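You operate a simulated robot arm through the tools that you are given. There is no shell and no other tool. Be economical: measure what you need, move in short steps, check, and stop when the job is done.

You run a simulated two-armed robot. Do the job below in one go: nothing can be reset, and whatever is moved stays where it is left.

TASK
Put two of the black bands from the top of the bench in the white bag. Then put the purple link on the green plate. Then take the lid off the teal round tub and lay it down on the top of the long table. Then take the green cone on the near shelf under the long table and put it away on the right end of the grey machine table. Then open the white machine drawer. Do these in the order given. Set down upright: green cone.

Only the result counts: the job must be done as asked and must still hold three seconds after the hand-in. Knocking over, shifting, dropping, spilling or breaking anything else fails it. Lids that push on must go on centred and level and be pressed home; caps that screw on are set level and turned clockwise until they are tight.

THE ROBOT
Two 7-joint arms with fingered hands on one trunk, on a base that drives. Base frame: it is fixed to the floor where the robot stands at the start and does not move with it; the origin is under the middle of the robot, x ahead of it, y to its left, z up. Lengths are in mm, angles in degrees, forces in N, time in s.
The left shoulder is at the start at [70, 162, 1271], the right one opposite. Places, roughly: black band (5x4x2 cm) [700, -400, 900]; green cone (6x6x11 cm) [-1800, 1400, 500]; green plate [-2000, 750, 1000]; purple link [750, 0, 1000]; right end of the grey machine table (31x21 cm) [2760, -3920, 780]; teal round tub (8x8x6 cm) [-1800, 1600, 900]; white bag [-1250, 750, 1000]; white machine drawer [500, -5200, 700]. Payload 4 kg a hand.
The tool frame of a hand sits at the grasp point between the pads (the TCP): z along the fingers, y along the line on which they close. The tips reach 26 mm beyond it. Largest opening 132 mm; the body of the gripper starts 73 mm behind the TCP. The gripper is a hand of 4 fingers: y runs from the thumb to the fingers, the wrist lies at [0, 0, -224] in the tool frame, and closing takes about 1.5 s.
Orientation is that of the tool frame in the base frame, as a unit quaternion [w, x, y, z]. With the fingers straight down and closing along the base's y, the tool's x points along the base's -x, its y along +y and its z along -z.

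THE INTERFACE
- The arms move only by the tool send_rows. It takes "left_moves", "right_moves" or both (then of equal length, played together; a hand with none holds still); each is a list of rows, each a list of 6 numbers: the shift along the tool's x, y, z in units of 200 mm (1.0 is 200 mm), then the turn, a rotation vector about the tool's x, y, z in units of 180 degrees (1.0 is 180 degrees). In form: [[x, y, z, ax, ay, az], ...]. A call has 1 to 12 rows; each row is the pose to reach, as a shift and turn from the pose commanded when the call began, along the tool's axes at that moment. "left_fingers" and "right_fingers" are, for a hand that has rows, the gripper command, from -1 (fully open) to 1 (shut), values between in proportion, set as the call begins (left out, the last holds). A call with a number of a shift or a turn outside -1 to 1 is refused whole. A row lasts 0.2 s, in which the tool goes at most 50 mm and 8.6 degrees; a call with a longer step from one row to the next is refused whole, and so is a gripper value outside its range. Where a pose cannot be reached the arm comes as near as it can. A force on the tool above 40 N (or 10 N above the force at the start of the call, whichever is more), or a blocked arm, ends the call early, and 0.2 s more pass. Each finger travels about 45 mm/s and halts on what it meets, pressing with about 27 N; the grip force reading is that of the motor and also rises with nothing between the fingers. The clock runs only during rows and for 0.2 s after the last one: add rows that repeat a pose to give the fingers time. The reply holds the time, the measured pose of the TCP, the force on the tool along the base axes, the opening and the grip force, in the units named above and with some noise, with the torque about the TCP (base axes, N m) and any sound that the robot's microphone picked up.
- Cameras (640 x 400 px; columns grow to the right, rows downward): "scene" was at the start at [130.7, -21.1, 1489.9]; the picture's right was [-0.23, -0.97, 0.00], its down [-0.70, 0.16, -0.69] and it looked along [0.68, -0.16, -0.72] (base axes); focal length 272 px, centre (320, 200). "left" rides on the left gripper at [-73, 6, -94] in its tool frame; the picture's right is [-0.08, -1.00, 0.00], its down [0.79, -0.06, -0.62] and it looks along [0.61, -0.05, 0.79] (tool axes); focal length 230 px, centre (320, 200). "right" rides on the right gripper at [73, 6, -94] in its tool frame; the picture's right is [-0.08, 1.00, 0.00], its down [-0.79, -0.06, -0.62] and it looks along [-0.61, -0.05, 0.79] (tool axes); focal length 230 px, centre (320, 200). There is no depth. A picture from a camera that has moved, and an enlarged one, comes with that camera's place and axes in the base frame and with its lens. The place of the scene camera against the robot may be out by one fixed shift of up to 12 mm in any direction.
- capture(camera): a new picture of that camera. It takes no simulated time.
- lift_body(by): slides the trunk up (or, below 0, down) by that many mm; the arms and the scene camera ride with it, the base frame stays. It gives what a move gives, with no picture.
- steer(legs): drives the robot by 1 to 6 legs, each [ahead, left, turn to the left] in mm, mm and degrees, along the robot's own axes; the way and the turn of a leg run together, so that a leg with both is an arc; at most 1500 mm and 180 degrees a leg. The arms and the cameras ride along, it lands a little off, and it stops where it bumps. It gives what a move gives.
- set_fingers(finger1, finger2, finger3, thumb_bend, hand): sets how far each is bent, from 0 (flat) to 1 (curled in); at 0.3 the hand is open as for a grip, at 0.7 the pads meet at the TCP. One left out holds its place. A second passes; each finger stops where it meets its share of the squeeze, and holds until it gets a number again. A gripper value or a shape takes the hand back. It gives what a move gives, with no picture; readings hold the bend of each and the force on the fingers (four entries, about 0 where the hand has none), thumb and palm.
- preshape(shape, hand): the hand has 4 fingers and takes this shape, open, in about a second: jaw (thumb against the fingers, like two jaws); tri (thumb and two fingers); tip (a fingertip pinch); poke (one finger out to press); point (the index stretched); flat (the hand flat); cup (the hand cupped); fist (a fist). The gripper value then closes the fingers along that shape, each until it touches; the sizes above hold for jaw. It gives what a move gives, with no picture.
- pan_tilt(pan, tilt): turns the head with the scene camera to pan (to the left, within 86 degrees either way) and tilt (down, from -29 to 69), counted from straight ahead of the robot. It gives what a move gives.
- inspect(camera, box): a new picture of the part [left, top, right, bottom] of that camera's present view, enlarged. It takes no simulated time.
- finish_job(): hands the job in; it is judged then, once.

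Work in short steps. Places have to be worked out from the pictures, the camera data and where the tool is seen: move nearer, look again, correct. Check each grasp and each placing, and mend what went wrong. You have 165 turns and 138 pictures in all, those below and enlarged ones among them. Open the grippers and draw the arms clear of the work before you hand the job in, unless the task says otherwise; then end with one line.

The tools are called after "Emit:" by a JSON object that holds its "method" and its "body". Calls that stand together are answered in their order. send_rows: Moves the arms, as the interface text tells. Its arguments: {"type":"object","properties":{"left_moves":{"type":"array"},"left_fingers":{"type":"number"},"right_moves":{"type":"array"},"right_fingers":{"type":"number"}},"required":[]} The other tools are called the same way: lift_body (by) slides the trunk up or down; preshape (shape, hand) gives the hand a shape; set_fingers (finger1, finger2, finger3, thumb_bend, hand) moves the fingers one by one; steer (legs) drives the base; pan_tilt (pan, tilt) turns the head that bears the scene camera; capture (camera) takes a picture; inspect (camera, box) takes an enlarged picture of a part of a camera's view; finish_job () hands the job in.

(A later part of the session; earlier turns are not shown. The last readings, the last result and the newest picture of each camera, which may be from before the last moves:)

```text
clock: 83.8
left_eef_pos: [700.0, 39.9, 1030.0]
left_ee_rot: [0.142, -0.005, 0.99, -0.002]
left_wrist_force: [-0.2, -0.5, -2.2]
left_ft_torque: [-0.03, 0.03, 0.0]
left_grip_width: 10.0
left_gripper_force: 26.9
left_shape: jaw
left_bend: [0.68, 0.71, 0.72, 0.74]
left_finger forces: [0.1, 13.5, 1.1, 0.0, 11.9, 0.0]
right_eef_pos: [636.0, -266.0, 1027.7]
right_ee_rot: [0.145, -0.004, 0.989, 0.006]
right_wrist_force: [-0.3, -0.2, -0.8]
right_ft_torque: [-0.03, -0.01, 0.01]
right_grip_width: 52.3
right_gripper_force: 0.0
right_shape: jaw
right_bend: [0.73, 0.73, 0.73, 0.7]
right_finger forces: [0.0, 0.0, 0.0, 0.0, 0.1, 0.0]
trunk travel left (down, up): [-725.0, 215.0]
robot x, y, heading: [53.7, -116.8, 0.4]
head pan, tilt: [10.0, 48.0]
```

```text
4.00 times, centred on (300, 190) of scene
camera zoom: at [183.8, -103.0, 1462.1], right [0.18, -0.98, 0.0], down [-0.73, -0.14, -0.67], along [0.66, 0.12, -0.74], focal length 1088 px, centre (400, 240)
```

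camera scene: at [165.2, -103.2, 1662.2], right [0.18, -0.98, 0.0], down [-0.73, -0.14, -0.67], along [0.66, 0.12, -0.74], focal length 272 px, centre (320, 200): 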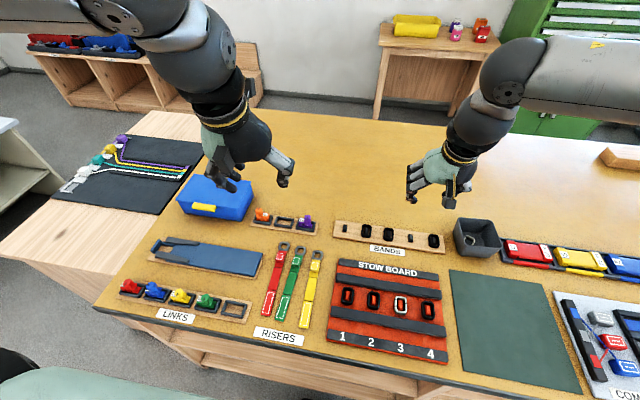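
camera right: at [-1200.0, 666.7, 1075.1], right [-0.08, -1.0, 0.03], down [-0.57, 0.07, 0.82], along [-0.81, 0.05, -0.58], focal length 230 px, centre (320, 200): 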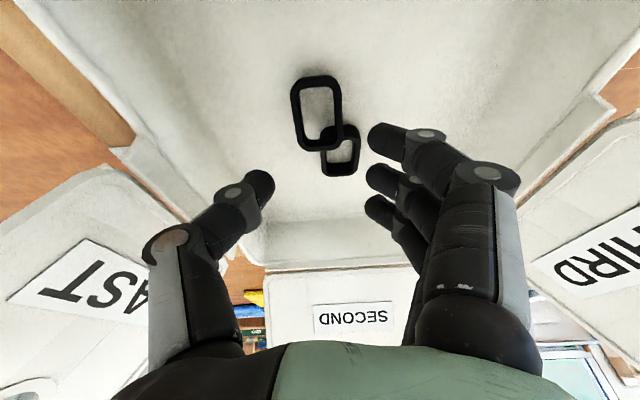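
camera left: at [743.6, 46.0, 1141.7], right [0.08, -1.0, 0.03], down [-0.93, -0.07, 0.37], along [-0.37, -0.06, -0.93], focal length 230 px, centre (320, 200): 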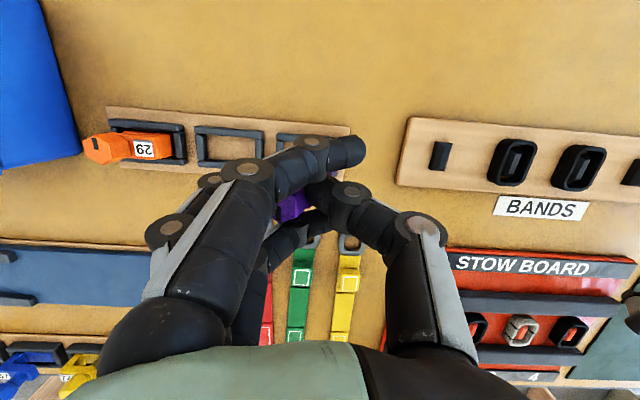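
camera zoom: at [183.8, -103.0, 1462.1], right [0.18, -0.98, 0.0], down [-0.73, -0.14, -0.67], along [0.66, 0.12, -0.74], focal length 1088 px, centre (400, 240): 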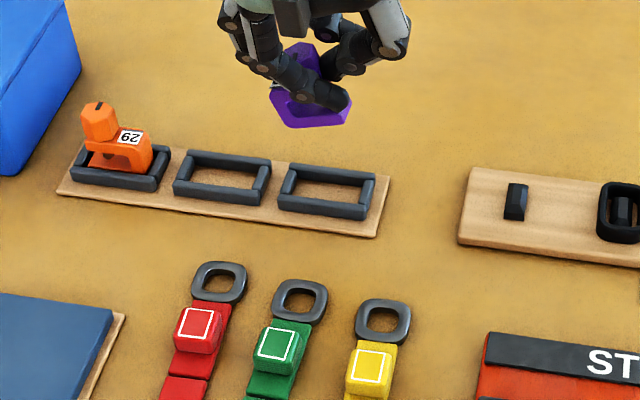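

The link is held and its tray is empty. I'll retract both arms up and back, raise the trunk, and head round the +y end of the long table, since the plate sits near its far edge at about (-2060, 800).

Emit:
{"method": "send_rows", "body": {"left_moves": [[0, 0, -0.12, 0, 0, 0], [0.05, 0, -0.24, 0, 0, 0], [0.15, 0, -0.36, 0, 0, 0], [0.27, 0, -0.48, 0, 0, 0], [0.4, 0, -0.6, 0, 0, 0], [0.55, 0, -0.68, 0, 0, 0], [0.72, 0, -0.73, 0, 0, 0], [0.9, 0, -0.73, 0, 0, 0], [0.9, 0, -0.73, 0, 0, 0]], "right_moves": [[0, 0, -0.12, 0, 0, 0], [0.05, 0, -0.24, 0, 0, 0], [0.15, 0, -0.36, 0, 0, 0], [0.27, 0, -0.48, 0, 0, 0], [0.4, 0, -0.6, 0, 0, 0], [0.55, 0, -0.68, 0, 0, 0], [0.72, 0, -0.73, 0, 0, 0], [0.72, 0, -0.73, 0, 0, 0], [0.72, 0, -0.73, 0, 0, 0]]}}

Emit:
{"method": "lift_body", "body": {"by": 80}}

Emit:
{"method": "steer", "body": {"legs": [[-600, 0, 0], [0, 1250, 0]]}}

Emit:
{"method": "pan_tilt", "body": {"pan": 86, "tilt": 25}}

Emit:
{"method": "capture", "body": {"camera": "scene"}}

```text
clock: 85.8
left_eef_pos: [488.9, 36.5, 1118.1]
left_ee_rot: [0.142, -0.005, 0.99, -0.003]
left_wrist_force: [0.1, -0.4, -1.8]
left_ft_torque: [-0.05, 0.0, 0.01]
left_grip_width: 9.9
left_gripper_force: 26.8
left_shape: jaw
left_bend: [0.68, 0.71, 0.72, 0.74]
left_finger forces: [0.1, 13.2, 1.1, 0.0, 11.7, 0.0]
right_eef_pos: [458.6, -268.2, 1124.7]
right_ee_rot: [0.146, -0.004, 0.989, 0.005]
right_wrist_force: [0.0, 0.6, 0.1]
right_ft_torque: [0.0, -0.01, 0.04]
right_grip_width: 52.1
right_gripper_force: 0.1
right_shape: jaw
right_bend: [0.73, 0.73, 0.73, 0.7]
right_finger forces: [0.0, 0.1, 0.1, 0.1, 0.0, 0.0]
trunk travel left (down, up): [-725.0, 215.0]
robot x, y, heading: [56.1, -114.7, 0.6]
head pan, tilt: [10.0, 48.0]
```

```text
clock: 87.0
left_eef_pos: [488.7, 35.6, 1201.1]
left_ee_rot: [0.143, -0.005, 0.99, -0.003]
left_wrist_force: [-0.3, -0.4, -1.4]
left_ft_torque: [-0.02, 0.01, 0.0]
left_grip_width: 10.1
left_gripper_force: 26.9
left_shape: jaw
left_bend: [0.68, 0.71, 0.72, 0.74]
left_finger forces: [0.0, 13.2, 1.1, 0.1, 11.8, 0.0]
right_eef_pos: [456.7, -269.2, 1204.8]
right_ee_rot: [0.145, -0.004, 0.989, 0.006]
right_wrist_force: [0.8, -0.5, -0.5]
right_ft_torque: [0.02, 0.0, 0.01]
right_grip_width: 52.3
right_gripper_force: 0.1
right_shape: jaw
right_bend: [0.73, 0.73, 0.73, 0.7]
right_finger forces: [0.0, 0.0, 0.0, 0.0, 0.0, 0.1]
trunk travel left (down, up): [-805.0, 135.0]
robot x, y, heading: [54.8, -117.6, 0.2]
head pan, tilt: [10.0, 48.0]
```

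```text
clock: 96.2
left_eef_pos: [-136.2, 1265.3, 1200.1]
left_ee_rot: [0.144, -0.013, 0.989, -0.001]
left_wrist_force: [-0.2, -0.7, -0.7]
left_ft_torque: [-0.01, 0.0, 0.03]
left_grip_width: 9.9
left_gripper_force: 26.9
left_shape: jaw
left_bend: [0.68, 0.71, 0.72, 0.74]
left_finger forces: [0.0, 13.1, 1.1, 0.0, 11.7, 0.0]
right_eef_pos: [-164.0, 959.4, 1204.4]
right_ee_rot: [0.146, -0.011, 0.989, 0.007]
right_wrist_force: [-0.3, 1.1, -0.5]
right_ft_torque: [0.01, 0.0, -0.03]
right_grip_width: 52.1
right_gripper_force: 0.1
right_shape: jaw
right_bend: [0.73, 0.73, 0.73, 0.7]
right_finger forces: [0.1, 0.0, 0.0, 0.1, 0.0, 0.0]
trunk travel left (down, up): [-805.0, 135.0]
robot x, y, heading: [-564.6, 1108.7, 1.3]
head pan, tilt: [10.0, 48.0]
```

```text
clock: 97.7
left_eef_pos: [-135.9, 1266.2, 1199.5]
left_ee_rot: [0.143, -0.012, 0.99, -0.002]
left_wrist_force: [-0.6, 0.8, -1.7]
left_ft_torque: [-0.03, -0.01, 0.0]
left_grip_width: 9.8
left_gripper_force: 26.9
left_shape: jaw
left_bend: [0.68, 0.71, 0.72, 0.74]
left_finger forces: [0.0, 13.2, 1.2, 0.0, 11.7, 0.0]
right_eef_pos: [-162.6, 959.8, 1203.5]
right_ee_rot: [0.145, -0.011, 0.989, 0.007]
right_wrist_force: [-0.1, 0.5, -0.2]
right_ft_torque: [0.01, 0.01, 0.05]
right_grip_width: 52.1
right_gripper_force: 0.0
right_shape: jaw
right_bend: [0.73, 0.73, 0.73, 0.7]
right_finger forces: [0.0, 0.1, 0.1, 0.0, 0.0, 0.1]
trunk travel left (down, up): [-805.0, 135.0]
robot x, y, heading: [-573.9, 1107.7, 1.5]
head pan, tilt: [85.9, 25.0]
```

```text
87 pictures are left
camera scene: at [-512.5, 1199.3, 1576.9], right [1.0, -0.05, 0.0], down [-0.02, -0.42, -0.91], along [0.04, 0.91, -0.42], focal length 272 px, centre (320, 200)
```

scene: 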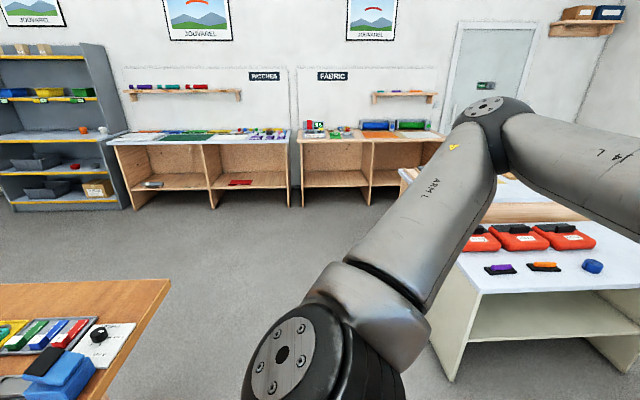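

Floor is clear and the table's +y end is at y≈1985. I'll strafe left to y≈2500, then reverse past the table.

Emit:
{"method": "steer", "body": {"legs": [[0, 0, -1.5], [0, 1380, 0], [-1450, 0, 0], [-490, 0, 0]]}}

Emit:
{"method": "pan_tilt", "body": {"pan": -70, "tilt": 30}}

Emit:
{"method": "capture", "body": {"camera": "scene"}}

```text
clock: 114.3
left_eef_pos: [-2042.6, 2686.8, 1198.7]
left_ee_rot: [0.143, 0.004, 0.99, -0.004]
left_wrist_force: [-0.5, -0.7, -1.0]
left_ft_torque: [-0.01, 0.04, 0.0]
left_grip_width: 9.8
left_gripper_force: 27.1
left_shape: jaw
left_bend: [0.68, 0.71, 0.72, 0.74]
left_finger forces: [0.0, 13.2, 1.2, 0.0, 11.7, 0.1]
right_eef_pos: [-2079.4, 2381.3, 1204.4]
right_ee_rot: [0.145, 0.007, 0.989, 0.004]
right_wrist_force: [-0.4, 0.0, 0.1]
right_ft_torque: [-0.01, 0.03, 0.01]
right_grip_width: 51.9
right_gripper_force: 0.1
right_shape: jaw
right_bend: [0.73, 0.73, 0.73, 0.7]
right_finger forces: [0.0, 0.0, 0.1, 0.0, 0.0, 0.1]
trunk travel left (down, up): [-805.0, 135.0]
robot x, y, heading: [-2482.0, 2543.3, -0.5]
head pan, tilt: [85.9, 25.0]
```

```text
clock: 116.8
left_eef_pos: [-2044.4, 2687.4, 1199.8]
left_ee_rot: [0.144, 0.004, 0.99, -0.004]
left_wrist_force: [0.2, 0.8, -1.8]
left_ft_torque: [0.01, -0.02, 0.0]
left_grip_width: 9.8
left_gripper_force: 27.0
left_shape: jaw
left_bend: [0.68, 0.71, 0.72, 0.74]
left_finger forces: [0.1, 13.2, 1.2, 0.0, 11.8, 0.0]
right_eef_pos: [-2081.0, 2382.3, 1206.1]
right_ee_rot: [0.146, 0.007, 0.989, 0.004]
right_wrist_force: [0.9, -0.6, -0.5]
right_ft_torque: [0.01, 0.03, -0.05]
right_grip_width: 52.1
right_gripper_force: 0.1
right_shape: jaw
right_bend: [0.73, 0.73, 0.73, 0.7]
right_finger forces: [0.0, 0.1, 0.0, 0.0, 0.0, 0.0]
trunk travel left (down, up): [-805.0, 135.0]
robot x, y, heading: [-2483.7, 2542.2, -0.8]
head pan, tilt: [-70.0, 30.0]
```

```text
86 pictures are left
camera scene: at [-2399.7, 2455.7, 1568.9], right [-0.94, -0.33, 0.0], down [-0.17, 0.47, -0.87], along [0.29, -0.82, -0.5], focal length 272 px, centre (320, 200)
```

scene: 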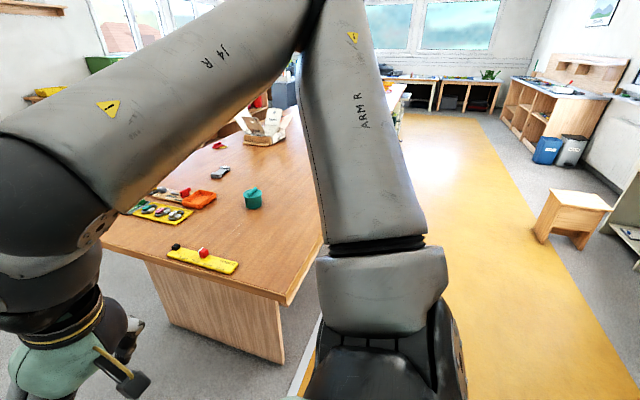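

The aisle beyond the far edge (x≈-2135) is clear. I'll strafe right along it to about y≈660 and look at the plate.

Emit:
{"method": "steer", "body": {"legs": [[0, 0, 0.8], [0, -1000, 0], [0, -880, 0]]}}

Emit:
{"method": "pan_tilt", "body": {"pan": 10, "tilt": 48}}

Emit:
{"method": "capture", "body": {"camera": "scene"}}

```text
clock: 126.4
left_eef_pos: [-2045.4, 841.8, 1200.6]
left_ee_rot: [0.143, 0.001, 0.99, -0.003]
left_wrist_force: [0.5, -1.1, -0.9]
left_ft_torque: [-0.03, 0.01, -0.01]
left_grip_width: 10.0
left_gripper_force: 26.9
left_shape: jaw
left_bend: [0.68, 0.71, 0.72, 0.74]
left_finger forces: [0.1, 13.2, 1.2, 0.0, 11.7, 0.0]
right_eef_pos: [-2080.1, 535.8, 1205.2]
right_ee_rot: [0.145, 0.004, 0.989, 0.004]
right_wrist_force: [0.1, -0.3, 1.0]
right_ft_torque: [0.0, -0.02, 0.02]
right_grip_width: 52.1
right_gripper_force: 0.0
right_shape: jaw
right_bend: [0.73, 0.73, 0.73, 0.7]
right_finger forces: [0.0, 0.0, 0.0, 0.0, 0.0, 0.0]
trunk travel left (down, up): [-805.0, 135.0]
robot x, y, heading: [-2483.3, 693.5, -0.3]
head pan, tilt: [-70.0, 30.0]
```

```text
clock: 127.9
left_eef_pos: [-2044.7, 840.6, 1198.9]
left_ee_rot: [0.142, 0.001, 0.99, -0.003]
left_wrist_force: [-1.0, 0.0, -1.9]
left_ft_torque: [-0.03, 0.01, -0.01]
left_grip_width: 9.7
left_gripper_force: 26.9
left_shape: jaw
left_bend: [0.68, 0.71, 0.72, 0.74]
left_finger forces: [0.1, 13.2, 1.2, 0.0, 11.7, 0.0]
right_eef_pos: [-2079.9, 535.7, 1204.7]
right_ee_rot: [0.146, 0.002, 0.989, 0.005]
right_wrist_force: [0.0, 0.3, -0.9]
right_ft_torque: [0.04, 0.01, 0.01]
right_grip_width: 52.1
right_gripper_force: 0.1
right_shape: jaw
right_bend: [0.73, 0.73, 0.73, 0.7]
right_finger forces: [0.0, 0.0, 0.0, 0.1, 0.0, 0.0]
trunk travel left (down, up): [-805.0, 135.0]
robot x, y, heading: [-2483.0, 694.8, -0.4]
head pan, tilt: [10.0, 48.0]
```

```text
85 pictures are left
camera scene: at [-2352.6, 705.5, 1542.1], right [0.17, -0.99, 0.0], down [-0.73, -0.12, -0.67], along [0.66, 0.11, -0.74], focal length 272 px, centre (320, 200)
```

scene: 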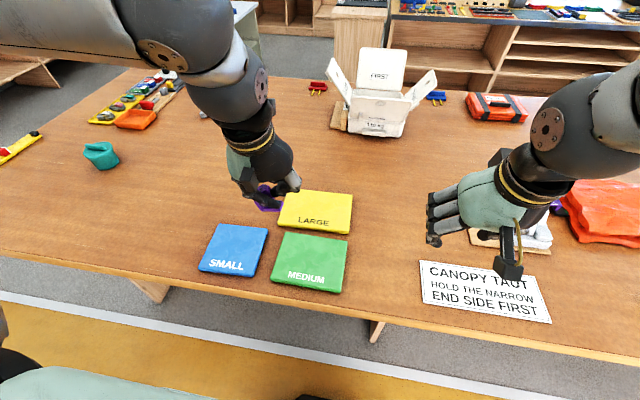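

The green "MEDIUM" plate is at about (-2010, 791). I'll move the left hand over it and look.

Emit:
{"method": "send_rows", "body": {"left_moves": [[0, -0.06, 0.12, 0, 0, 0], [0, -0.12, 0.25, 0, 0, 0], [0, -0.18, 0.38, 0, 0, 0], [0, -0.23, 0.52, 0, 0, 0], [0, -0.23, 0.52, 0, 0, 0]]}}

Emit:
{"method": "capture", "body": {"camera": "left"}}

Emit:
{"method": "capture", "body": {"camera": "scene"}}

```text
clock: 129.1
left_eef_pos: [-2015.7, 792.6, 1099.9]
left_ee_rot: [0.143, 0.002, 0.99, -0.004]
left_wrist_force: [0.0, -0.6, -2.1]
left_ft_torque: [-0.05, -0.02, 0.01]
left_grip_width: 9.7
left_gripper_force: 27.0
left_shape: jaw
left_bend: [0.68, 0.71, 0.72, 0.74]
left_finger forces: [0.1, 13.2, 1.1, 0.0, 11.7, 0.0]
right_eef_pos: [-2080.3, 536.8, 1204.0]
right_ee_rot: [0.146, 0.003, 0.989, 0.005]
right_wrist_force: [-0.5, 0.1, -1.2]
right_ft_torque: [-0.02, -0.03, 0.01]
right_grip_width: 52.1
right_gripper_force: 0.0
right_shape: jaw
right_bend: [0.73, 0.73, 0.73, 0.7]
right_finger forces: [0.0, 0.1, 0.0, 0.1, 0.2, 0.0]
trunk travel left (down, up): [-805.0, 135.0]
robot x, y, heading: [-2479.7, 697.5, -0.5]
head pan, tilt: [10.0, 48.0]
```

```text
84 pictures are left
camera left: at [-1973.0, 799.7, 1211.7], right [0.07, -1.0, 0.03], down [-0.93, -0.06, 0.37], along [-0.37, -0.05, -0.93], focal length 230 px, centre (320, 200)
```

left: 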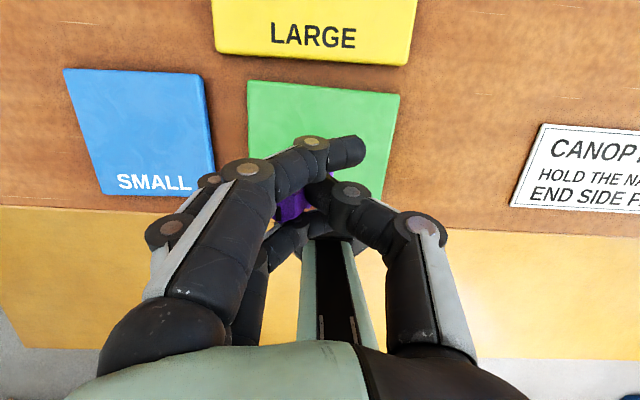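

```text
83 pictures are left
camera scene: at [-2353.0, 705.8, 1542.2], right [0.17, -0.99, 0.0], down [-0.73, -0.13, -0.67], along [0.66, 0.11, -0.74], focal length 272 px, centre (320, 200)
```

scene: 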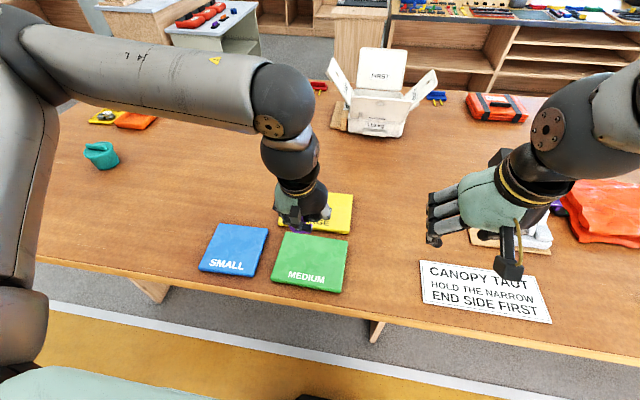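

The hand is centred over the green plate. I'll descend to about z=985, then ease down until contact.

Emit:
{"method": "send_rows", "body": {"left_moves": [[0.05, 0, 0.17, 0, 0, 0], [0.1, 0, 0.35, 0, 0, 0], [0.13, -0.01, 0.45, 0, 0, 0], [0.161, -0.01, 0.55, 0, 0, 0], [0.161, -0.01, 0.55, 0, 0, 0]]}}

Emit:
{"method": "send_rows", "body": {"left_moves": [[0.006, 0, 0.02, 0, 0, 0], [0.012, 0, 0.04, 0, 0, 0], [0.018, 0, 0.06, 0, 0, 0], [0.024, 0, 0.08, 0, 0, 0], [0.024, 0, 0.08, 0, 0, 0]]}}

Emit:
{"method": "inspect", "body": {"camera": "scene", "box": [220, 190, 380, 300]}}

```text
clock: 130.5
left_eef_pos: [-2012.6, 788.8, 991.1]
left_ee_rot: [0.151, 0.002, 0.988, -0.005]
left_wrist_force: [-4.0, -2.5, 23.5]
left_ft_torque: [0.68, 0.02, 0.14]
left_grip_width: 10.8
left_gripper_force: 27.3
left_shape: jaw
left_bend: [0.68, 0.73, 0.72, 0.75]
left_finger forces: [0.1, 24.2, 1.8, 0.0, 18.4, 0.1]
right_eef_pos: [-2081.3, 535.5, 1206.5]
right_ee_rot: [0.147, 0.003, 0.989, 0.004]
right_wrist_force: [1.2, -0.6, -0.1]
right_ft_torque: [0.01, 0.02, 0.0]
right_grip_width: 52.2
right_gripper_force: 0.1
right_shape: jaw
right_bend: [0.73, 0.73, 0.73, 0.7]
right_finger forces: [0.0, 0.0, 0.0, 0.0, 0.0, 0.0]
trunk travel left (down, up): [-805.0, 135.0]
robot x, y, heading: [-2483.4, 695.4, -0.5]
head pan, tilt: [10.0, 48.0]
stopped in row 5 (left hand): the force on the tool passed its limit (the readings are from after the stop); the commanded pose is now the measured one
```

```text
clock: 130.9
left_eef_pos: [-2010.6, 787.0, 992.8]
left_ee_rot: [0.157, 0.002, 0.988, -0.008]
left_wrist_force: [-4.5, -1.0, 30.0]
left_ft_torque: [1.0, 0.08, 0.21]
left_grip_width: 10.3
left_gripper_force: 26.6
left_shape: jaw
left_bend: [0.68, 0.73, 0.73, 0.75]
left_finger forces: [0.1, 30.9, 2.5, 0.0, 17.9, 0.0]
right_eef_pos: [-2083.2, 535.9, 1206.9]
right_ee_rot: [0.146, 0.003, 0.989, 0.005]
right_wrist_force: [0.4, -0.3, -0.2]
right_ft_torque: [0.0, 0.02, 0.0]
right_grip_width: 52.5
right_gripper_force: 0.1
right_shape: jaw
right_bend: [0.73, 0.73, 0.73, 0.7]
right_finger forces: [0.0, 0.1, 0.0, 0.0, 0.1, 0.0]
trunk travel left (down, up): [-805.0, 135.0]
robot x, y, heading: [-2480.4, 693.3, -0.3]
head pan, tilt: [10.0, 48.0]
stopped in row 2 (left hand): the force on the tool passed its limit (the readings are from after the stop); the commanded pose is now the measured one
```

```text
3.64 times, centred on (300, 245) of scene
camera zoom: at [-2355.7, 705.0, 1542.4], right [0.17, -0.99, 0.0], down [-0.73, -0.12, -0.67], along [0.66, 0.11, -0.74], focal length 989 px, centre (393, 36)
```

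zoom: 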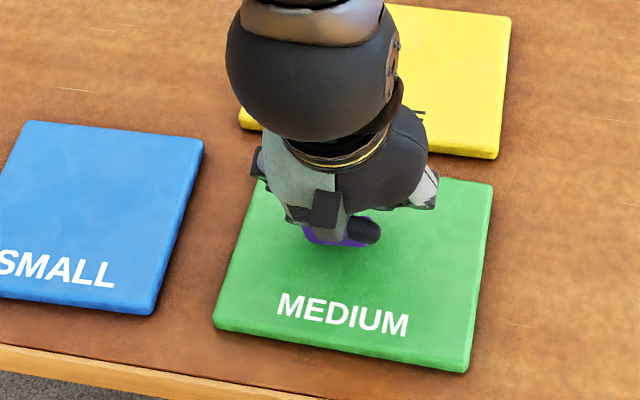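

Contact at z≈991; the link is on the plate. I'll ease off 3 mm and open.

Emit:
{"method": "send_rows", "body": {"left_moves": [[-0.003, 0, -0.014, 0, 0, 0], [-0.003, 0, -0.014, 0, 0, 0], [-0.003, 0, -0.014, 0, 0, 0]]}}

Emit:
{"method": "send_rows", "body": {"left_moves": [[0, 0, 0, 0, 0, 0], [0, 0, 0, 0, 0, 0], [0, 0, 0, 0, 0, 0], [0, 0, 0, 0, 0, 0], [0, 0, 0, 0, 0, 0], [0, 0, 0, 0, 0, 0], [0, 0, 0, 0, 0, 0]], "left_fingers": 0}}

Emit:
{"method": "capture", "body": {"camera": "left"}}

```text
clock: 131.7
left_eef_pos: [-2011.6, 787.3, 990.9]
left_ee_rot: [0.153, 0.003, 0.988, -0.007]
left_wrist_force: [-2.0, -0.7, 19.9]
left_ft_torque: [0.6, -0.02, 0.03]
left_grip_width: 10.5
left_gripper_force: 27.3
left_shape: jaw
left_bend: [0.68, 0.73, 0.72, 0.75]
left_finger forces: [0.0, 23.8, 1.6, 0.0, 16.5, 0.0]
right_eef_pos: [-2082.2, 534.3, 1206.4]
right_ee_rot: [0.147, 0.004, 0.989, 0.005]
right_wrist_force: [0.4, 1.0, 0.2]
right_ft_torque: [0.0, -0.03, 0.01]
right_grip_width: 52.3
right_gripper_force: 0.1
right_shape: jaw
right_bend: [0.73, 0.73, 0.73, 0.7]
right_finger forces: [0.1, 0.1, 0.1, 0.1, 0.1, 0.0]
trunk travel left (down, up): [-805.0, 135.0]
robot x, y, heading: [-2484.5, 692.6, -0.3]
head pan, tilt: [10.0, 48.0]
```

```text
clock: 133.3
left_eef_pos: [-2012.0, 787.6, 990.4]
left_ee_rot: [0.152, 0.002, 0.988, -0.006]
left_wrist_force: [-0.5, 0.9, 3.2]
left_ft_torque: [0.14, -0.01, 0.03]
left_grip_width: 65.8
left_gripper_force: 0.0
left_shape: jaw
left_bend: [0.73, 0.72, 0.73, 0.7]
left_finger forces: [0.0, 4.0, 2.1, 0.0, 0.0, 0.1]
right_eef_pos: [-2080.7, 536.0, 1205.4]
right_ee_rot: [0.147, 0.002, 0.989, 0.005]
right_wrist_force: [-0.8, -0.1, -1.0]
right_ft_torque: [-0.01, 0.03, 0.0]
right_grip_width: 52.4
right_gripper_force: 0.1
right_shape: jaw
right_bend: [0.73, 0.73, 0.73, 0.7]
right_finger forces: [0.0, 0.0, 0.0, 0.1, 0.1, 0.0]
trunk travel left (down, up): [-805.0, 135.0]
robot x, y, heading: [-2480.8, 696.0, -0.1]
head pan, tilt: [10.0, 48.0]
```

```text
81 pictures are left
camera left: at [-1970.0, 795.1, 1103.3], right [0.07, -1.0, 0.04], down [-0.93, -0.05, 0.35], along [-0.35, -0.06, -0.94], focal length 230 px, centre (320, 200)
```

left: 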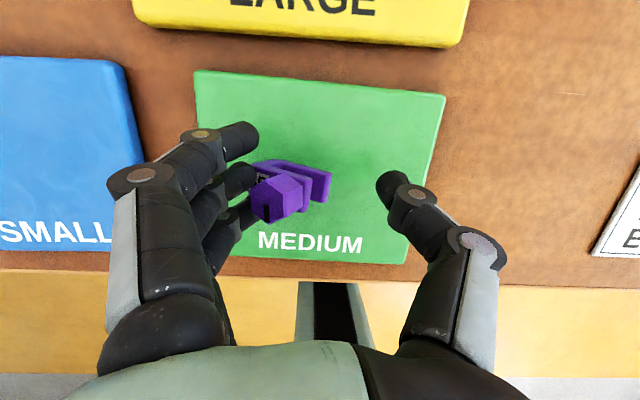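

The link rests on the plate, leaning toward the fingers. I'll shift the hand 15 mm to +y to free it, then rise.

Emit:
{"method": "send_rows", "body": {"left_moves": [[0, 0.03, -0.005, 0, 0, 0], [0, 0.06, -0.01, 0, 0, 0], [0, 0.08, -0.02, 0, 0, 0], [0, 0.08, -0.02, 0, 0, 0]]}}

Emit:
{"method": "capture", "body": {"camera": "left"}}

```text
clock: 134.3
left_eef_pos: [-2012.6, 804.9, 994.2]
left_ee_rot: [0.152, 0.002, 0.988, -0.006]
left_wrist_force: [1.1, 0.0, -0.6]
left_ft_torque: [0.0, 0.0, 0.03]
left_grip_width: 65.5
left_gripper_force: 0.0
left_shape: jaw
left_bend: [0.73, 0.73, 0.73, 0.7]
left_finger forces: [0.0, 0.1, 0.0, 0.0, 0.1, 0.0]
right_eef_pos: [-2080.2, 536.1, 1205.6]
right_ee_rot: [0.146, 0.003, 0.989, 0.005]
right_wrist_force: [-0.3, -0.6, 0.4]
right_ft_torque: [0.02, 0.0, 0.01]
right_grip_width: 52.1
right_gripper_force: 0.1
right_shape: jaw
right_bend: [0.73, 0.73, 0.73, 0.7]
right_finger forces: [0.0, 0.0, 0.0, 0.0, 0.0, 0.0]
trunk travel left (down, up): [-805.0, 135.0]
robot x, y, heading: [-2483.3, 694.4, -0.2]
head pan, tilt: [10.0, 48.0]
```

```text
80 pictures are left
camera left: at [-1971.0, 811.3, 1106.4], right [0.07, -1.0, 0.04], down [-0.93, -0.05, 0.35], along [-0.35, -0.06, -0.93], focal length 230 px, centre (320, 200)
```

left: 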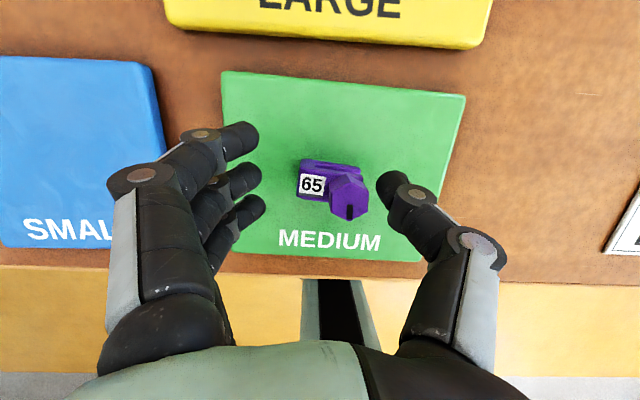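

The link now stands upright on the green plate. I'll raise the left hand clear.

Emit:
{"method": "send_rows", "body": {"left_moves": [[-0.06, 0, -0.2, 0, 0, 0], [-0.12, 0, -0.4, 0, 0, 0], [-0.18, 0, -0.6, 0, 0, 0], [-0.24, 0, -0.8, 0, 0, 0], [-0.29, 0, -0.98, 0, 0, 0], [-0.29, 0, -0.98, 0, 0, 0]]}}

Emit:
{"method": "steer", "body": {"legs": [[0, 850, 0]]}}

Emit:
{"method": "capture", "body": {"camera": "scene"}}

```text
clock: 135.7
left_eef_pos: [-2012.8, 808.2, 1200.2]
left_ee_rot: [0.151, 0.002, 0.989, -0.006]
left_wrist_force: [0.0, -0.9, 0.6]
left_ft_torque: [0.04, 0.01, 0.0]
left_grip_width: 65.5
left_gripper_force: 0.1
left_shape: jaw
left_bend: [0.73, 0.73, 0.73, 0.7]
left_finger forces: [0.0, 0.1, 0.1, 0.0, 0.0, 0.1]
right_eef_pos: [-2079.9, 534.6, 1205.0]
right_ee_rot: [0.145, 0.003, 0.989, 0.004]
right_wrist_force: [0.6, 0.0, -0.3]
right_ft_torque: [0.03, -0.01, -0.04]
right_grip_width: 52.1
right_gripper_force: 0.0
right_shape: jaw
right_bend: [0.73, 0.73, 0.73, 0.7]
right_finger forces: [0.0, 0.0, 0.1, 0.0, 0.0, 0.0]
trunk travel left (down, up): [-805.0, 135.0]
robot x, y, heading: [-2483.2, 695.9, -0.3]
head pan, tilt: [10.0, 48.0]
```

```text
clock: 140.2
left_eef_pos: [-2009.4, 1644.4, 1200.9]
left_ee_rot: [0.152, 0.002, 0.988, -0.006]
left_wrist_force: [-0.1, -0.7, -0.7]
left_ft_torque: [0.05, 0.01, 0.01]
left_grip_width: 65.7
left_gripper_force: 0.0
left_shape: jaw
left_bend: [0.73, 0.73, 0.73, 0.7]
left_finger forces: [0.1, 0.0, 0.0, 0.0, 0.1, 0.0]
right_eef_pos: [-2075.9, 1373.4, 1206.3]
right_ee_rot: [0.145, 0.005, 0.989, 0.005]
right_wrist_force: [-0.1, -0.7, 0.5]
right_ft_torque: [0.0, 0.02, 0.0]
right_grip_width: 52.3
right_gripper_force: 0.1
right_shape: jaw
right_bend: [0.73, 0.73, 0.73, 0.7]
right_finger forces: [0.1, 0.1, 0.1, 0.1, 0.0, 0.0]
trunk travel left (down, up): [-805.0, 135.0]
robot x, y, heading: [-2476.9, 1531.5, -0.6]
head pan, tilt: [10.0, 48.0]
```

```text
79 pictures are left
camera scene: at [-2347.5, 1543.6, 1542.1], right [0.17, -0.99, 0.0], down [-0.73, -0.12, -0.67], along [0.66, 0.11, -0.74], focal length 272 px, centre (320, 200)
```

scene: 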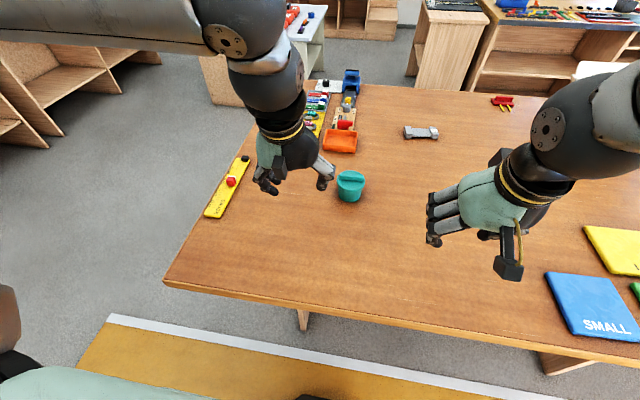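

The teal tub is near (-1735, 1545). I'll zoom in to see its lid.

Emit:
{"method": "inspect", "body": {"camera": "scene", "box": [310, 150, 390, 210]}}

Emit:
{"method": "steer", "body": {"legs": [[0, -60, 0.5], [60, 0, 0]]}}

```text
6.67 times, centred on (350, 180) of scene
camera zoom: at [-2347.5, 1543.6, 1542.1], right [0.17, -0.99, 0.0], down [-0.73, -0.12, -0.67], along [0.66, 0.11, -0.74], focal length 1812 px, centre (120, 333)
```

zoom: 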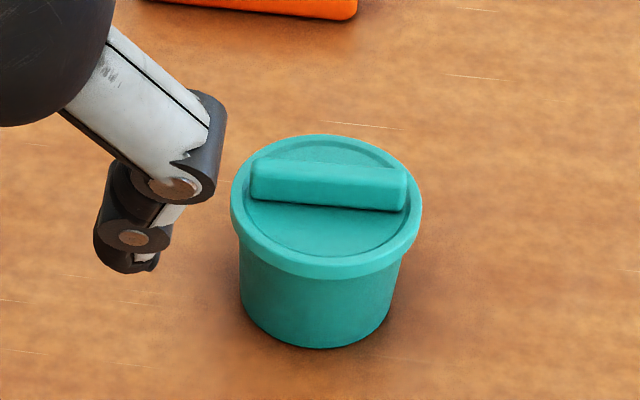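

```text
clock: 141.7
left_eef_pos: [-1959.0, 1594.2, 1202.0]
left_ee_rot: [0.156, -0.002, 0.988, -0.008]
left_wrist_force: [-0.3, -0.1, 0.0]
left_ft_torque: [-0.04, -0.05, -0.02]
left_grip_width: 65.5
left_gripper_force: 0.2
left_shape: jaw
left_bend: [0.73, 0.73, 0.73, 0.7]
left_finger forces: [0.0, 0.1, 0.0, 0.0, 0.1, 0.0]
right_eef_pos: [-2024.0, 1321.5, 1209.3]
right_ee_rot: [0.149, -0.001, 0.989, 0.004]
right_wrist_force: [0.3, 0.5, 0.1]
right_ft_torque: [-0.01, -0.02, -0.03]
right_grip_width: 52.1
right_gripper_force: 0.1
right_shape: jaw
right_bend: [0.73, 0.73, 0.73, 0.7]
right_finger forces: [0.0, 0.0, 0.0, 0.1, 0.1, 0.1]
trunk travel left (down, up): [-805.0, 135.0]
robot x, y, heading: [-2420.4, 1475.8, 0.2]
head pan, tilt: [10.0, 48.0]
```

The lid has a bar handle about 65 mm long lying nearly along y, so the jaw can take it by the bar ends. I'll lower the trunk 80 mm and bring the left hand above the tub.

Emit:
{"method": "lift_body", "body": {"by": -80}}

Emit:
{"method": "send_rows", "body": {"left_moves": [[-0.15, -0.04, 0.06, 0, 0, 0], [-0.3, -0.08, 0.12, 0, 0, 0], [-0.45, -0.12, 0.18, 0, 0, 0], [-0.6, -0.16, 0.24, 0, 0, 0], [-0.75, -0.2, 0.3, 0, 0, 0], [-0.9, -0.24, 0.36, 0, 0, 0], [-0.9, -0.24, 0.36, 0, 0, 0]], "left_fingers": -0.6}}

Emit:
{"method": "capture", "body": {"camera": "left"}}

Emit:
{"method": "capture", "body": {"camera": "scene"}}

```text
clock: 142.9
left_eef_pos: [-1952.7, 1590.5, 1121.3]
left_ee_rot: [0.153, -0.002, 0.988, -0.007]
left_wrist_force: [0.1, -0.3, -0.2]
left_ft_torque: [-0.02, -0.02, 0.02]
left_grip_width: 65.5
left_gripper_force: 0.1
left_shape: jaw
left_bend: [0.73, 0.73, 0.73, 0.7]
left_finger forces: [0.0, 0.0, 0.0, 0.1, 0.1, 0.0]
right_eef_pos: [-2016.8, 1317.1, 1125.6]
right_ee_rot: [0.147, -0.002, 0.989, 0.004]
right_wrist_force: [-0.7, 0.5, 0.1]
right_ft_torque: [-0.03, 0.01, 0.02]
right_grip_width: 52.2
right_gripper_force: 0.0
right_shape: jaw
right_bend: [0.73, 0.73, 0.73, 0.7]
right_finger forces: [0.0, 0.0, 0.0, 0.0, 0.0, 0.0]
trunk travel left (down, up): [-725.0, 215.0]
robot x, y, heading: [-2418.6, 1477.3, 0.0]
head pan, tilt: [10.0, 48.0]
```

```text
clock: 144.5
left_eef_pos: [-1756.1, 1542.4, 1107.0]
left_ee_rot: [0.152, -0.001, 0.988, -0.006]
left_wrist_force: [0.5, -0.6, -0.6]
left_ft_torque: [0.02, 0.0, 0.0]
left_grip_width: 105.5
left_gripper_force: 0.1
left_shape: jaw
left_bend: [0.59, 0.59, 0.59, 0.55]
left_finger forces: [0.1, 0.0, 0.1, 0.0, 0.0, 0.0]
right_eef_pos: [-2016.2, 1318.5, 1125.3]
right_ee_rot: [0.147, -0.002, 0.989, 0.005]
right_wrist_force: [-0.1, 0.4, -0.7]
right_ft_torque: [-0.01, 0.02, -0.02]
right_grip_width: 51.9
right_gripper_force: 0.1
right_shape: jaw
right_bend: [0.73, 0.73, 0.73, 0.7]
right_finger forces: [0.0, 0.0, 0.0, 0.0, 0.0, 0.0]
trunk travel left (down, up): [-725.0, 215.0]
robot x, y, heading: [-2420.7, 1478.3, 0.2]
head pan, tilt: [10.0, 48.0]
```

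```text
77 pictures are left
camera left: at [-1715.3, 1549.9, 1219.0], right [0.08, -1.0, 0.04], down [-0.93, -0.06, 0.35], along [-0.35, -0.06, -0.94], focal length 230 px, centre (320, 200)
```

left: 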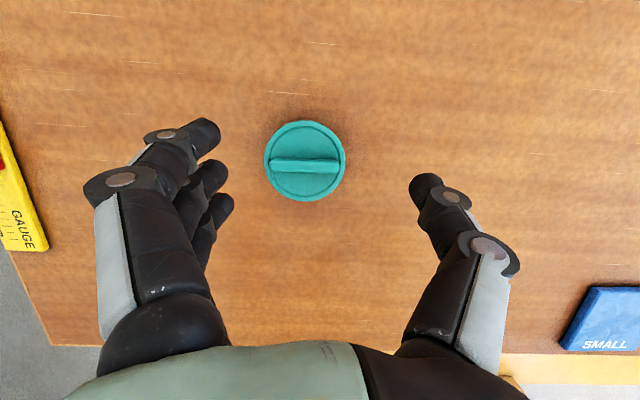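

```text
76 pictures are left
camera scene: at [-2289.6, 1485.9, 1462.2], right [0.18, -0.98, 0.0], down [-0.73, -0.13, -0.67], along [0.66, 0.12, -0.74], focal length 272 px, centre (320, 200)
```

scene: 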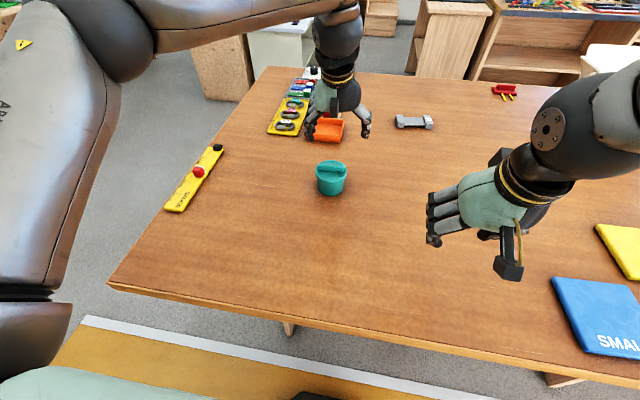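

The bar handle is centred at about (-1768, 1554), about 72 mm long and yawed 5°. I'll descend to z≈1000 with that yaw and open to 105 mm.

Emit:
{"method": "send_rows", "body": {"left_moves": [[0.05, 0.02, 0.12, 0, 0, -0.008], [0.11, 0.04, 0.25, 0, 0, -0.016], [0.16, 0.06, 0.38, 0, 0, -0.026], [0.218, 0.06, 0.49, 0, 0, -0.026], [0.218, 0.06, 0.49, 0, 0, -0.026]]}}

Emit:
{"method": "capture", "body": {"camera": "left"}}

Emit:
{"method": "inspect", "body": {"camera": "scene", "box": [270, 90, 400, 210]}}

```text
clock: 145.7
left_eef_pos: [-1769.1, 1551.8, 1000.0]
left_ee_rot: [0.152, -0.043, 0.987, -0.013]
left_wrist_force: [-0.2, 0.3, 0.0]
left_ft_torque: [0.0, -0.05, 0.0]
left_grip_width: 105.2
left_gripper_force: 0.1
left_shape: jaw
left_bend: [0.59, 0.59, 0.59, 0.55]
left_finger forces: [0.0, 0.1, 0.0, 0.1, 0.1, 0.0]
right_eef_pos: [-2016.0, 1317.7, 1125.9]
right_ee_rot: [0.147, 0.0, 0.989, 0.005]
right_wrist_force: [0.0, -0.5, 0.3]
right_ft_torque: [0.0, -0.02, -0.01]
right_grip_width: 52.1
right_gripper_force: 0.0
right_shape: jaw
right_bend: [0.73, 0.73, 0.73, 0.7]
right_finger forces: [0.0, 0.1, 0.0, 0.0, 0.1, 0.1]
trunk travel left (down, up): [-725.0, 215.0]
robot x, y, heading: [-2417.1, 1472.7, 0.4]
head pan, tilt: [10.0, 48.0]
```

```text
75 pictures are left
camera left: at [-1728.8, 1566.2, 1112.3], right [0.15, -0.99, 0.06], down [-0.93, -0.12, 0.35], along [-0.34, -0.11, -0.93], focal length 230 px, centre (320, 200)
```

left: 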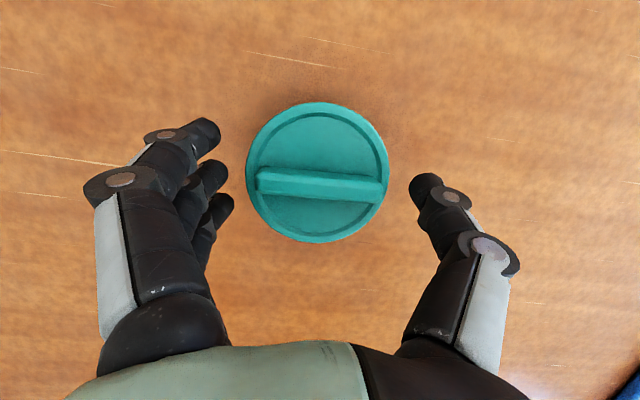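

```text
3.33 times, centred on (335, 150) of scene
camera zoom: at [-2289.5, 1485.3, 1462.2], right [0.18, -0.98, 0.0], down [-0.73, -0.13, -0.67], along [0.66, 0.12, -0.74], focal length 906 px, centre (270, 367)
```

zoom: 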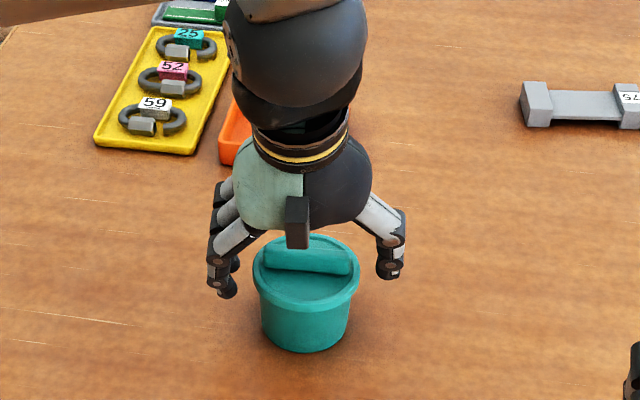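

The lid rim is at z≈970 and about 87 mm across, centred near (-1763, 1554). I'll grip the lid by its rim: drop 17 mm, then close.

Emit:
{"method": "send_rows", "body": {"left_moves": [[0, 0.005, 0.045, 0, 0, 0], [0, 0.01, 0.088, 0, 0, 0], [0, 0.01, 0.088, 0, 0, 0]]}}

Emit:
{"method": "send_rows", "body": {"left_moves": [[0, 0, 0, 0, 0, 0], [0, 0, 0, 0, 0, 0], [0, 0, 0, 0, 0, 0], [0, 0, 0, 0, 0, 0], [0, 0, 0, 0, 0, 0], [0, 0, 0, 0, 0, 0]], "left_fingers": 1}}

Emit:
{"method": "capture", "body": {"camera": "left"}}

Emit:
{"method": "inspect", "body": {"camera": "scene", "box": [270, 90, 400, 210]}}

```text
clock: 146.5
left_eef_pos: [-1763.9, 1554.3, 983.9]
left_ee_rot: [0.152, -0.043, 0.987, -0.012]
left_wrist_force: [0.4, 0.5, -0.5]
left_ft_torque: [-0.03, 0.01, -0.03]
left_grip_width: 105.2
left_gripper_force: 0.1
left_shape: jaw
left_bend: [0.59, 0.59, 0.59, 0.55]
left_finger forces: [0.1, 0.0, 0.1, 0.0, 0.0, 0.1]
right_eef_pos: [-2015.5, 1318.5, 1125.6]
right_ee_rot: [0.146, -0.001, 0.989, 0.006]
right_wrist_force: [0.5, 0.0, 0.1]
right_ft_torque: [0.0, 0.02, -0.02]
right_grip_width: 51.9
right_gripper_force: 0.0
right_shape: jaw
right_bend: [0.73, 0.73, 0.73, 0.7]
right_finger forces: [0.0, 0.0, 0.1, 0.1, 0.0, 0.1]
trunk travel left (down, up): [-725.0, 215.0]
robot x, y, heading: [-2419.9, 1471.3, -0.0]
head pan, tilt: [10.0, 48.0]
```

```text
clock: 147.9
left_eef_pos: [-1764.4, 1554.6, 983.1]
left_ee_rot: [0.152, -0.042, 0.987, -0.012]
left_wrist_force: [-0.2, 0.6, -0.3]
left_ft_torque: [0.01, 0.0, 0.02]
left_grip_width: 71.9
left_gripper_force: 26.6
left_shape: jaw
left_bend: [0.73, 0.73, 0.73, 0.72]
left_finger forces: [7.4, 7.7, 8.8, 0.0, 25.1, 0.0]
right_eef_pos: [-2015.9, 1318.2, 1124.9]
right_ee_rot: [0.146, -0.001, 0.989, 0.005]
right_wrist_force: [0.2, 0.5, 0.1]
right_ft_torque: [-0.03, 0.01, 0.04]
right_grip_width: 52.3
right_gripper_force: 0.0
right_shape: jaw
right_bend: [0.73, 0.73, 0.73, 0.7]
right_finger forces: [0.0, 0.1, 0.0, 0.0, 0.1, 0.0]
trunk travel left (down, up): [-725.0, 215.0]
robot x, y, heading: [-2420.9, 1477.4, 0.2]
head pan, tilt: [10.0, 48.0]
heard: snap
```

```text
73 pictures are left
camera left: at [-1723.3, 1567.6, 1095.5], right [0.15, -0.99, 0.06], down [-0.93, -0.12, 0.36], along [-0.34, -0.11, -0.93], focal length 230 px, centre (320, 200)
```

left: 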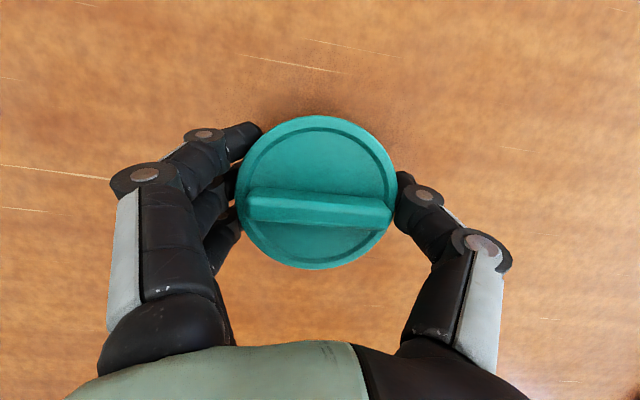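

```text
3.33 times, centred on (335, 150) of scene
camera zoom: at [-2288.9, 1485.4, 1462.1], right [0.18, -0.98, 0.0], down [-0.73, -0.13, -0.67], along [0.66, 0.12, -0.74], focal length 906 px, centre (270, 367)
```

zoom: 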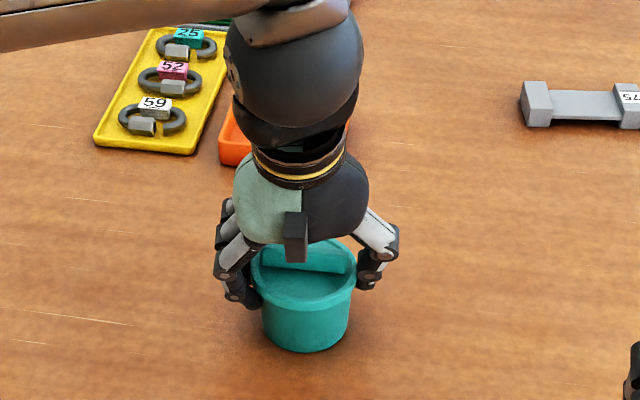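

A snap was heard as the fingers closed, so the lid may have come loose. I'll lift slowly 30 mm and look.

Emit:
{"method": "send_rows", "body": {"left_moves": [[-0.01, 0, -0.03, 0, 0, 0], [-0.02, 0, -0.06, 0, 0, 0], [-0.03, 0, -0.09, 0, 0, 0], [-0.04, 0, -0.12, 0, 0, 0], [-0.045, 0, -0.15, 0, 0, 0], [-0.045, 0, -0.15, 0, 0, 0]]}}

Emit:
{"method": "inspect", "body": {"camera": "scene", "box": [270, 90, 400, 210]}}

```text
clock: 149.3
left_eef_pos: [-1765.5, 1556.7, 1014.0]
left_ee_rot: [0.152, -0.042, 0.987, -0.013]
left_wrist_force: [-0.9, 0.2, -1.0]
left_ft_torque: [-0.02, 0.0, 0.01]
left_grip_width: 71.9
left_gripper_force: 26.7
left_shape: jaw
left_bend: [0.73, 0.73, 0.73, 0.72]
left_finger forces: [7.3, 7.5, 8.7, 0.0, 25.2, 0.0]
right_eef_pos: [-2014.5, 1318.7, 1127.0]
right_ee_rot: [0.145, -0.001, 0.989, 0.005]
right_wrist_force: [-0.4, 0.2, 1.1]
right_ft_torque: [-0.02, -0.02, -0.02]
right_grip_width: 52.1
right_gripper_force: 0.1
right_shape: jaw
right_bend: [0.73, 0.73, 0.73, 0.7]
right_finger forces: [0.0, 0.0, 0.0, 0.0, 0.1, 0.0]
trunk travel left (down, up): [-725.0, 215.0]
robot x, y, heading: [-2422.6, 1474.8, 0.2]
head pan, tilt: [10.0, 48.0]
```

```text
3.33 times, centred on (335, 150) of scene
camera zoom: at [-2288.7, 1485.4, 1462.1], right [0.18, -0.98, 0.0], down [-0.73, -0.13, -0.67], along [0.66, 0.12, -0.74], focal length 906 px, centre (270, 367)
```

zoom: 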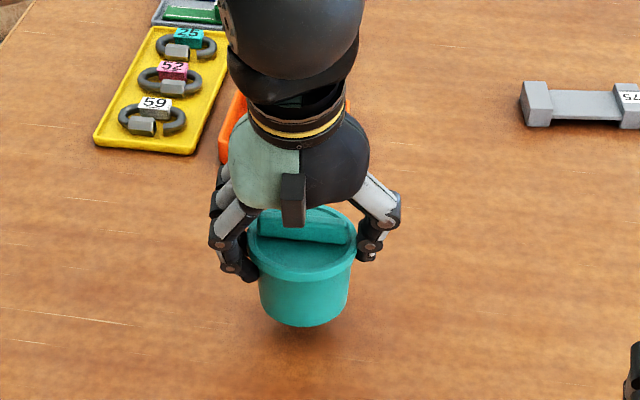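

The whole tub came up with the lid. I'll set it back down and release, then try the bar handle alone.

Emit:
{"method": "send_rows", "body": {"left_moves": [[0.01, 0, 0.04, 0, 0, 0], [0.02, 0, 0.08, 0, 0, 0], [0.03, 0, 0.11, 0, 0, 0], [0.038, -0.01, 0.13, 0, 0, 0], [0.041, -0.01, 0.139, 0, 0, 0], [0.044, -0.01, 0.146, 0, 0, 0], [0.044, -0.01, 0.146, 0, 0, 0]]}}

Emit:
{"method": "inspect", "body": {"camera": "scene", "box": [290, 120, 380, 210]}}

```text
clock: 150.9
left_eef_pos: [-1764.3, 1553.0, 983.7]
left_ee_rot: [0.152, -0.042, 0.987, -0.012]
left_wrist_force: [0.5, -0.2, -1.3]
left_ft_torque: [-0.01, 0.04, 0.05]
left_grip_width: 71.6
left_gripper_force: 27.2
left_shape: jaw
left_bend: [0.73, 0.73, 0.73, 0.72]
left_finger forces: [7.3, 7.4, 8.7, 0.0, 25.0, 0.0]
right_eef_pos: [-2015.0, 1318.1, 1125.3]
right_ee_rot: [0.146, -0.001, 0.989, 0.005]
right_wrist_force: [-0.3, 0.4, 0.0]
right_ft_torque: [0.02, -0.02, -0.02]
right_grip_width: 52.1
right_gripper_force: 0.1
right_shape: jaw
right_bend: [0.73, 0.73, 0.73, 0.7]
right_finger forces: [0.1, 0.0, 0.1, 0.0, 0.0, 0.0]
trunk travel left (down, up): [-725.0, 215.0]
robot x, y, heading: [-2420.2, 1474.6, -0.1]
head pan, tilt: [10.0, 48.0]
```

```text
4.44 times, centred on (335, 165) of scene
camera zoom: at [-2288.8, 1485.4, 1462.1], right [0.18, -0.98, 0.0], down [-0.73, -0.13, -0.67], along [0.66, 0.12, -0.74], focal length 1208 px, centre (253, 356)
```

zoom: 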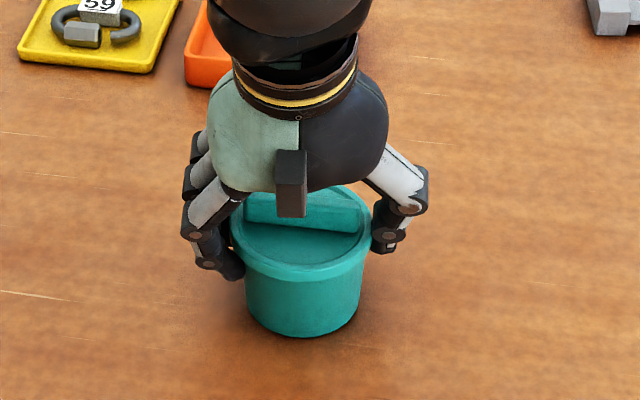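

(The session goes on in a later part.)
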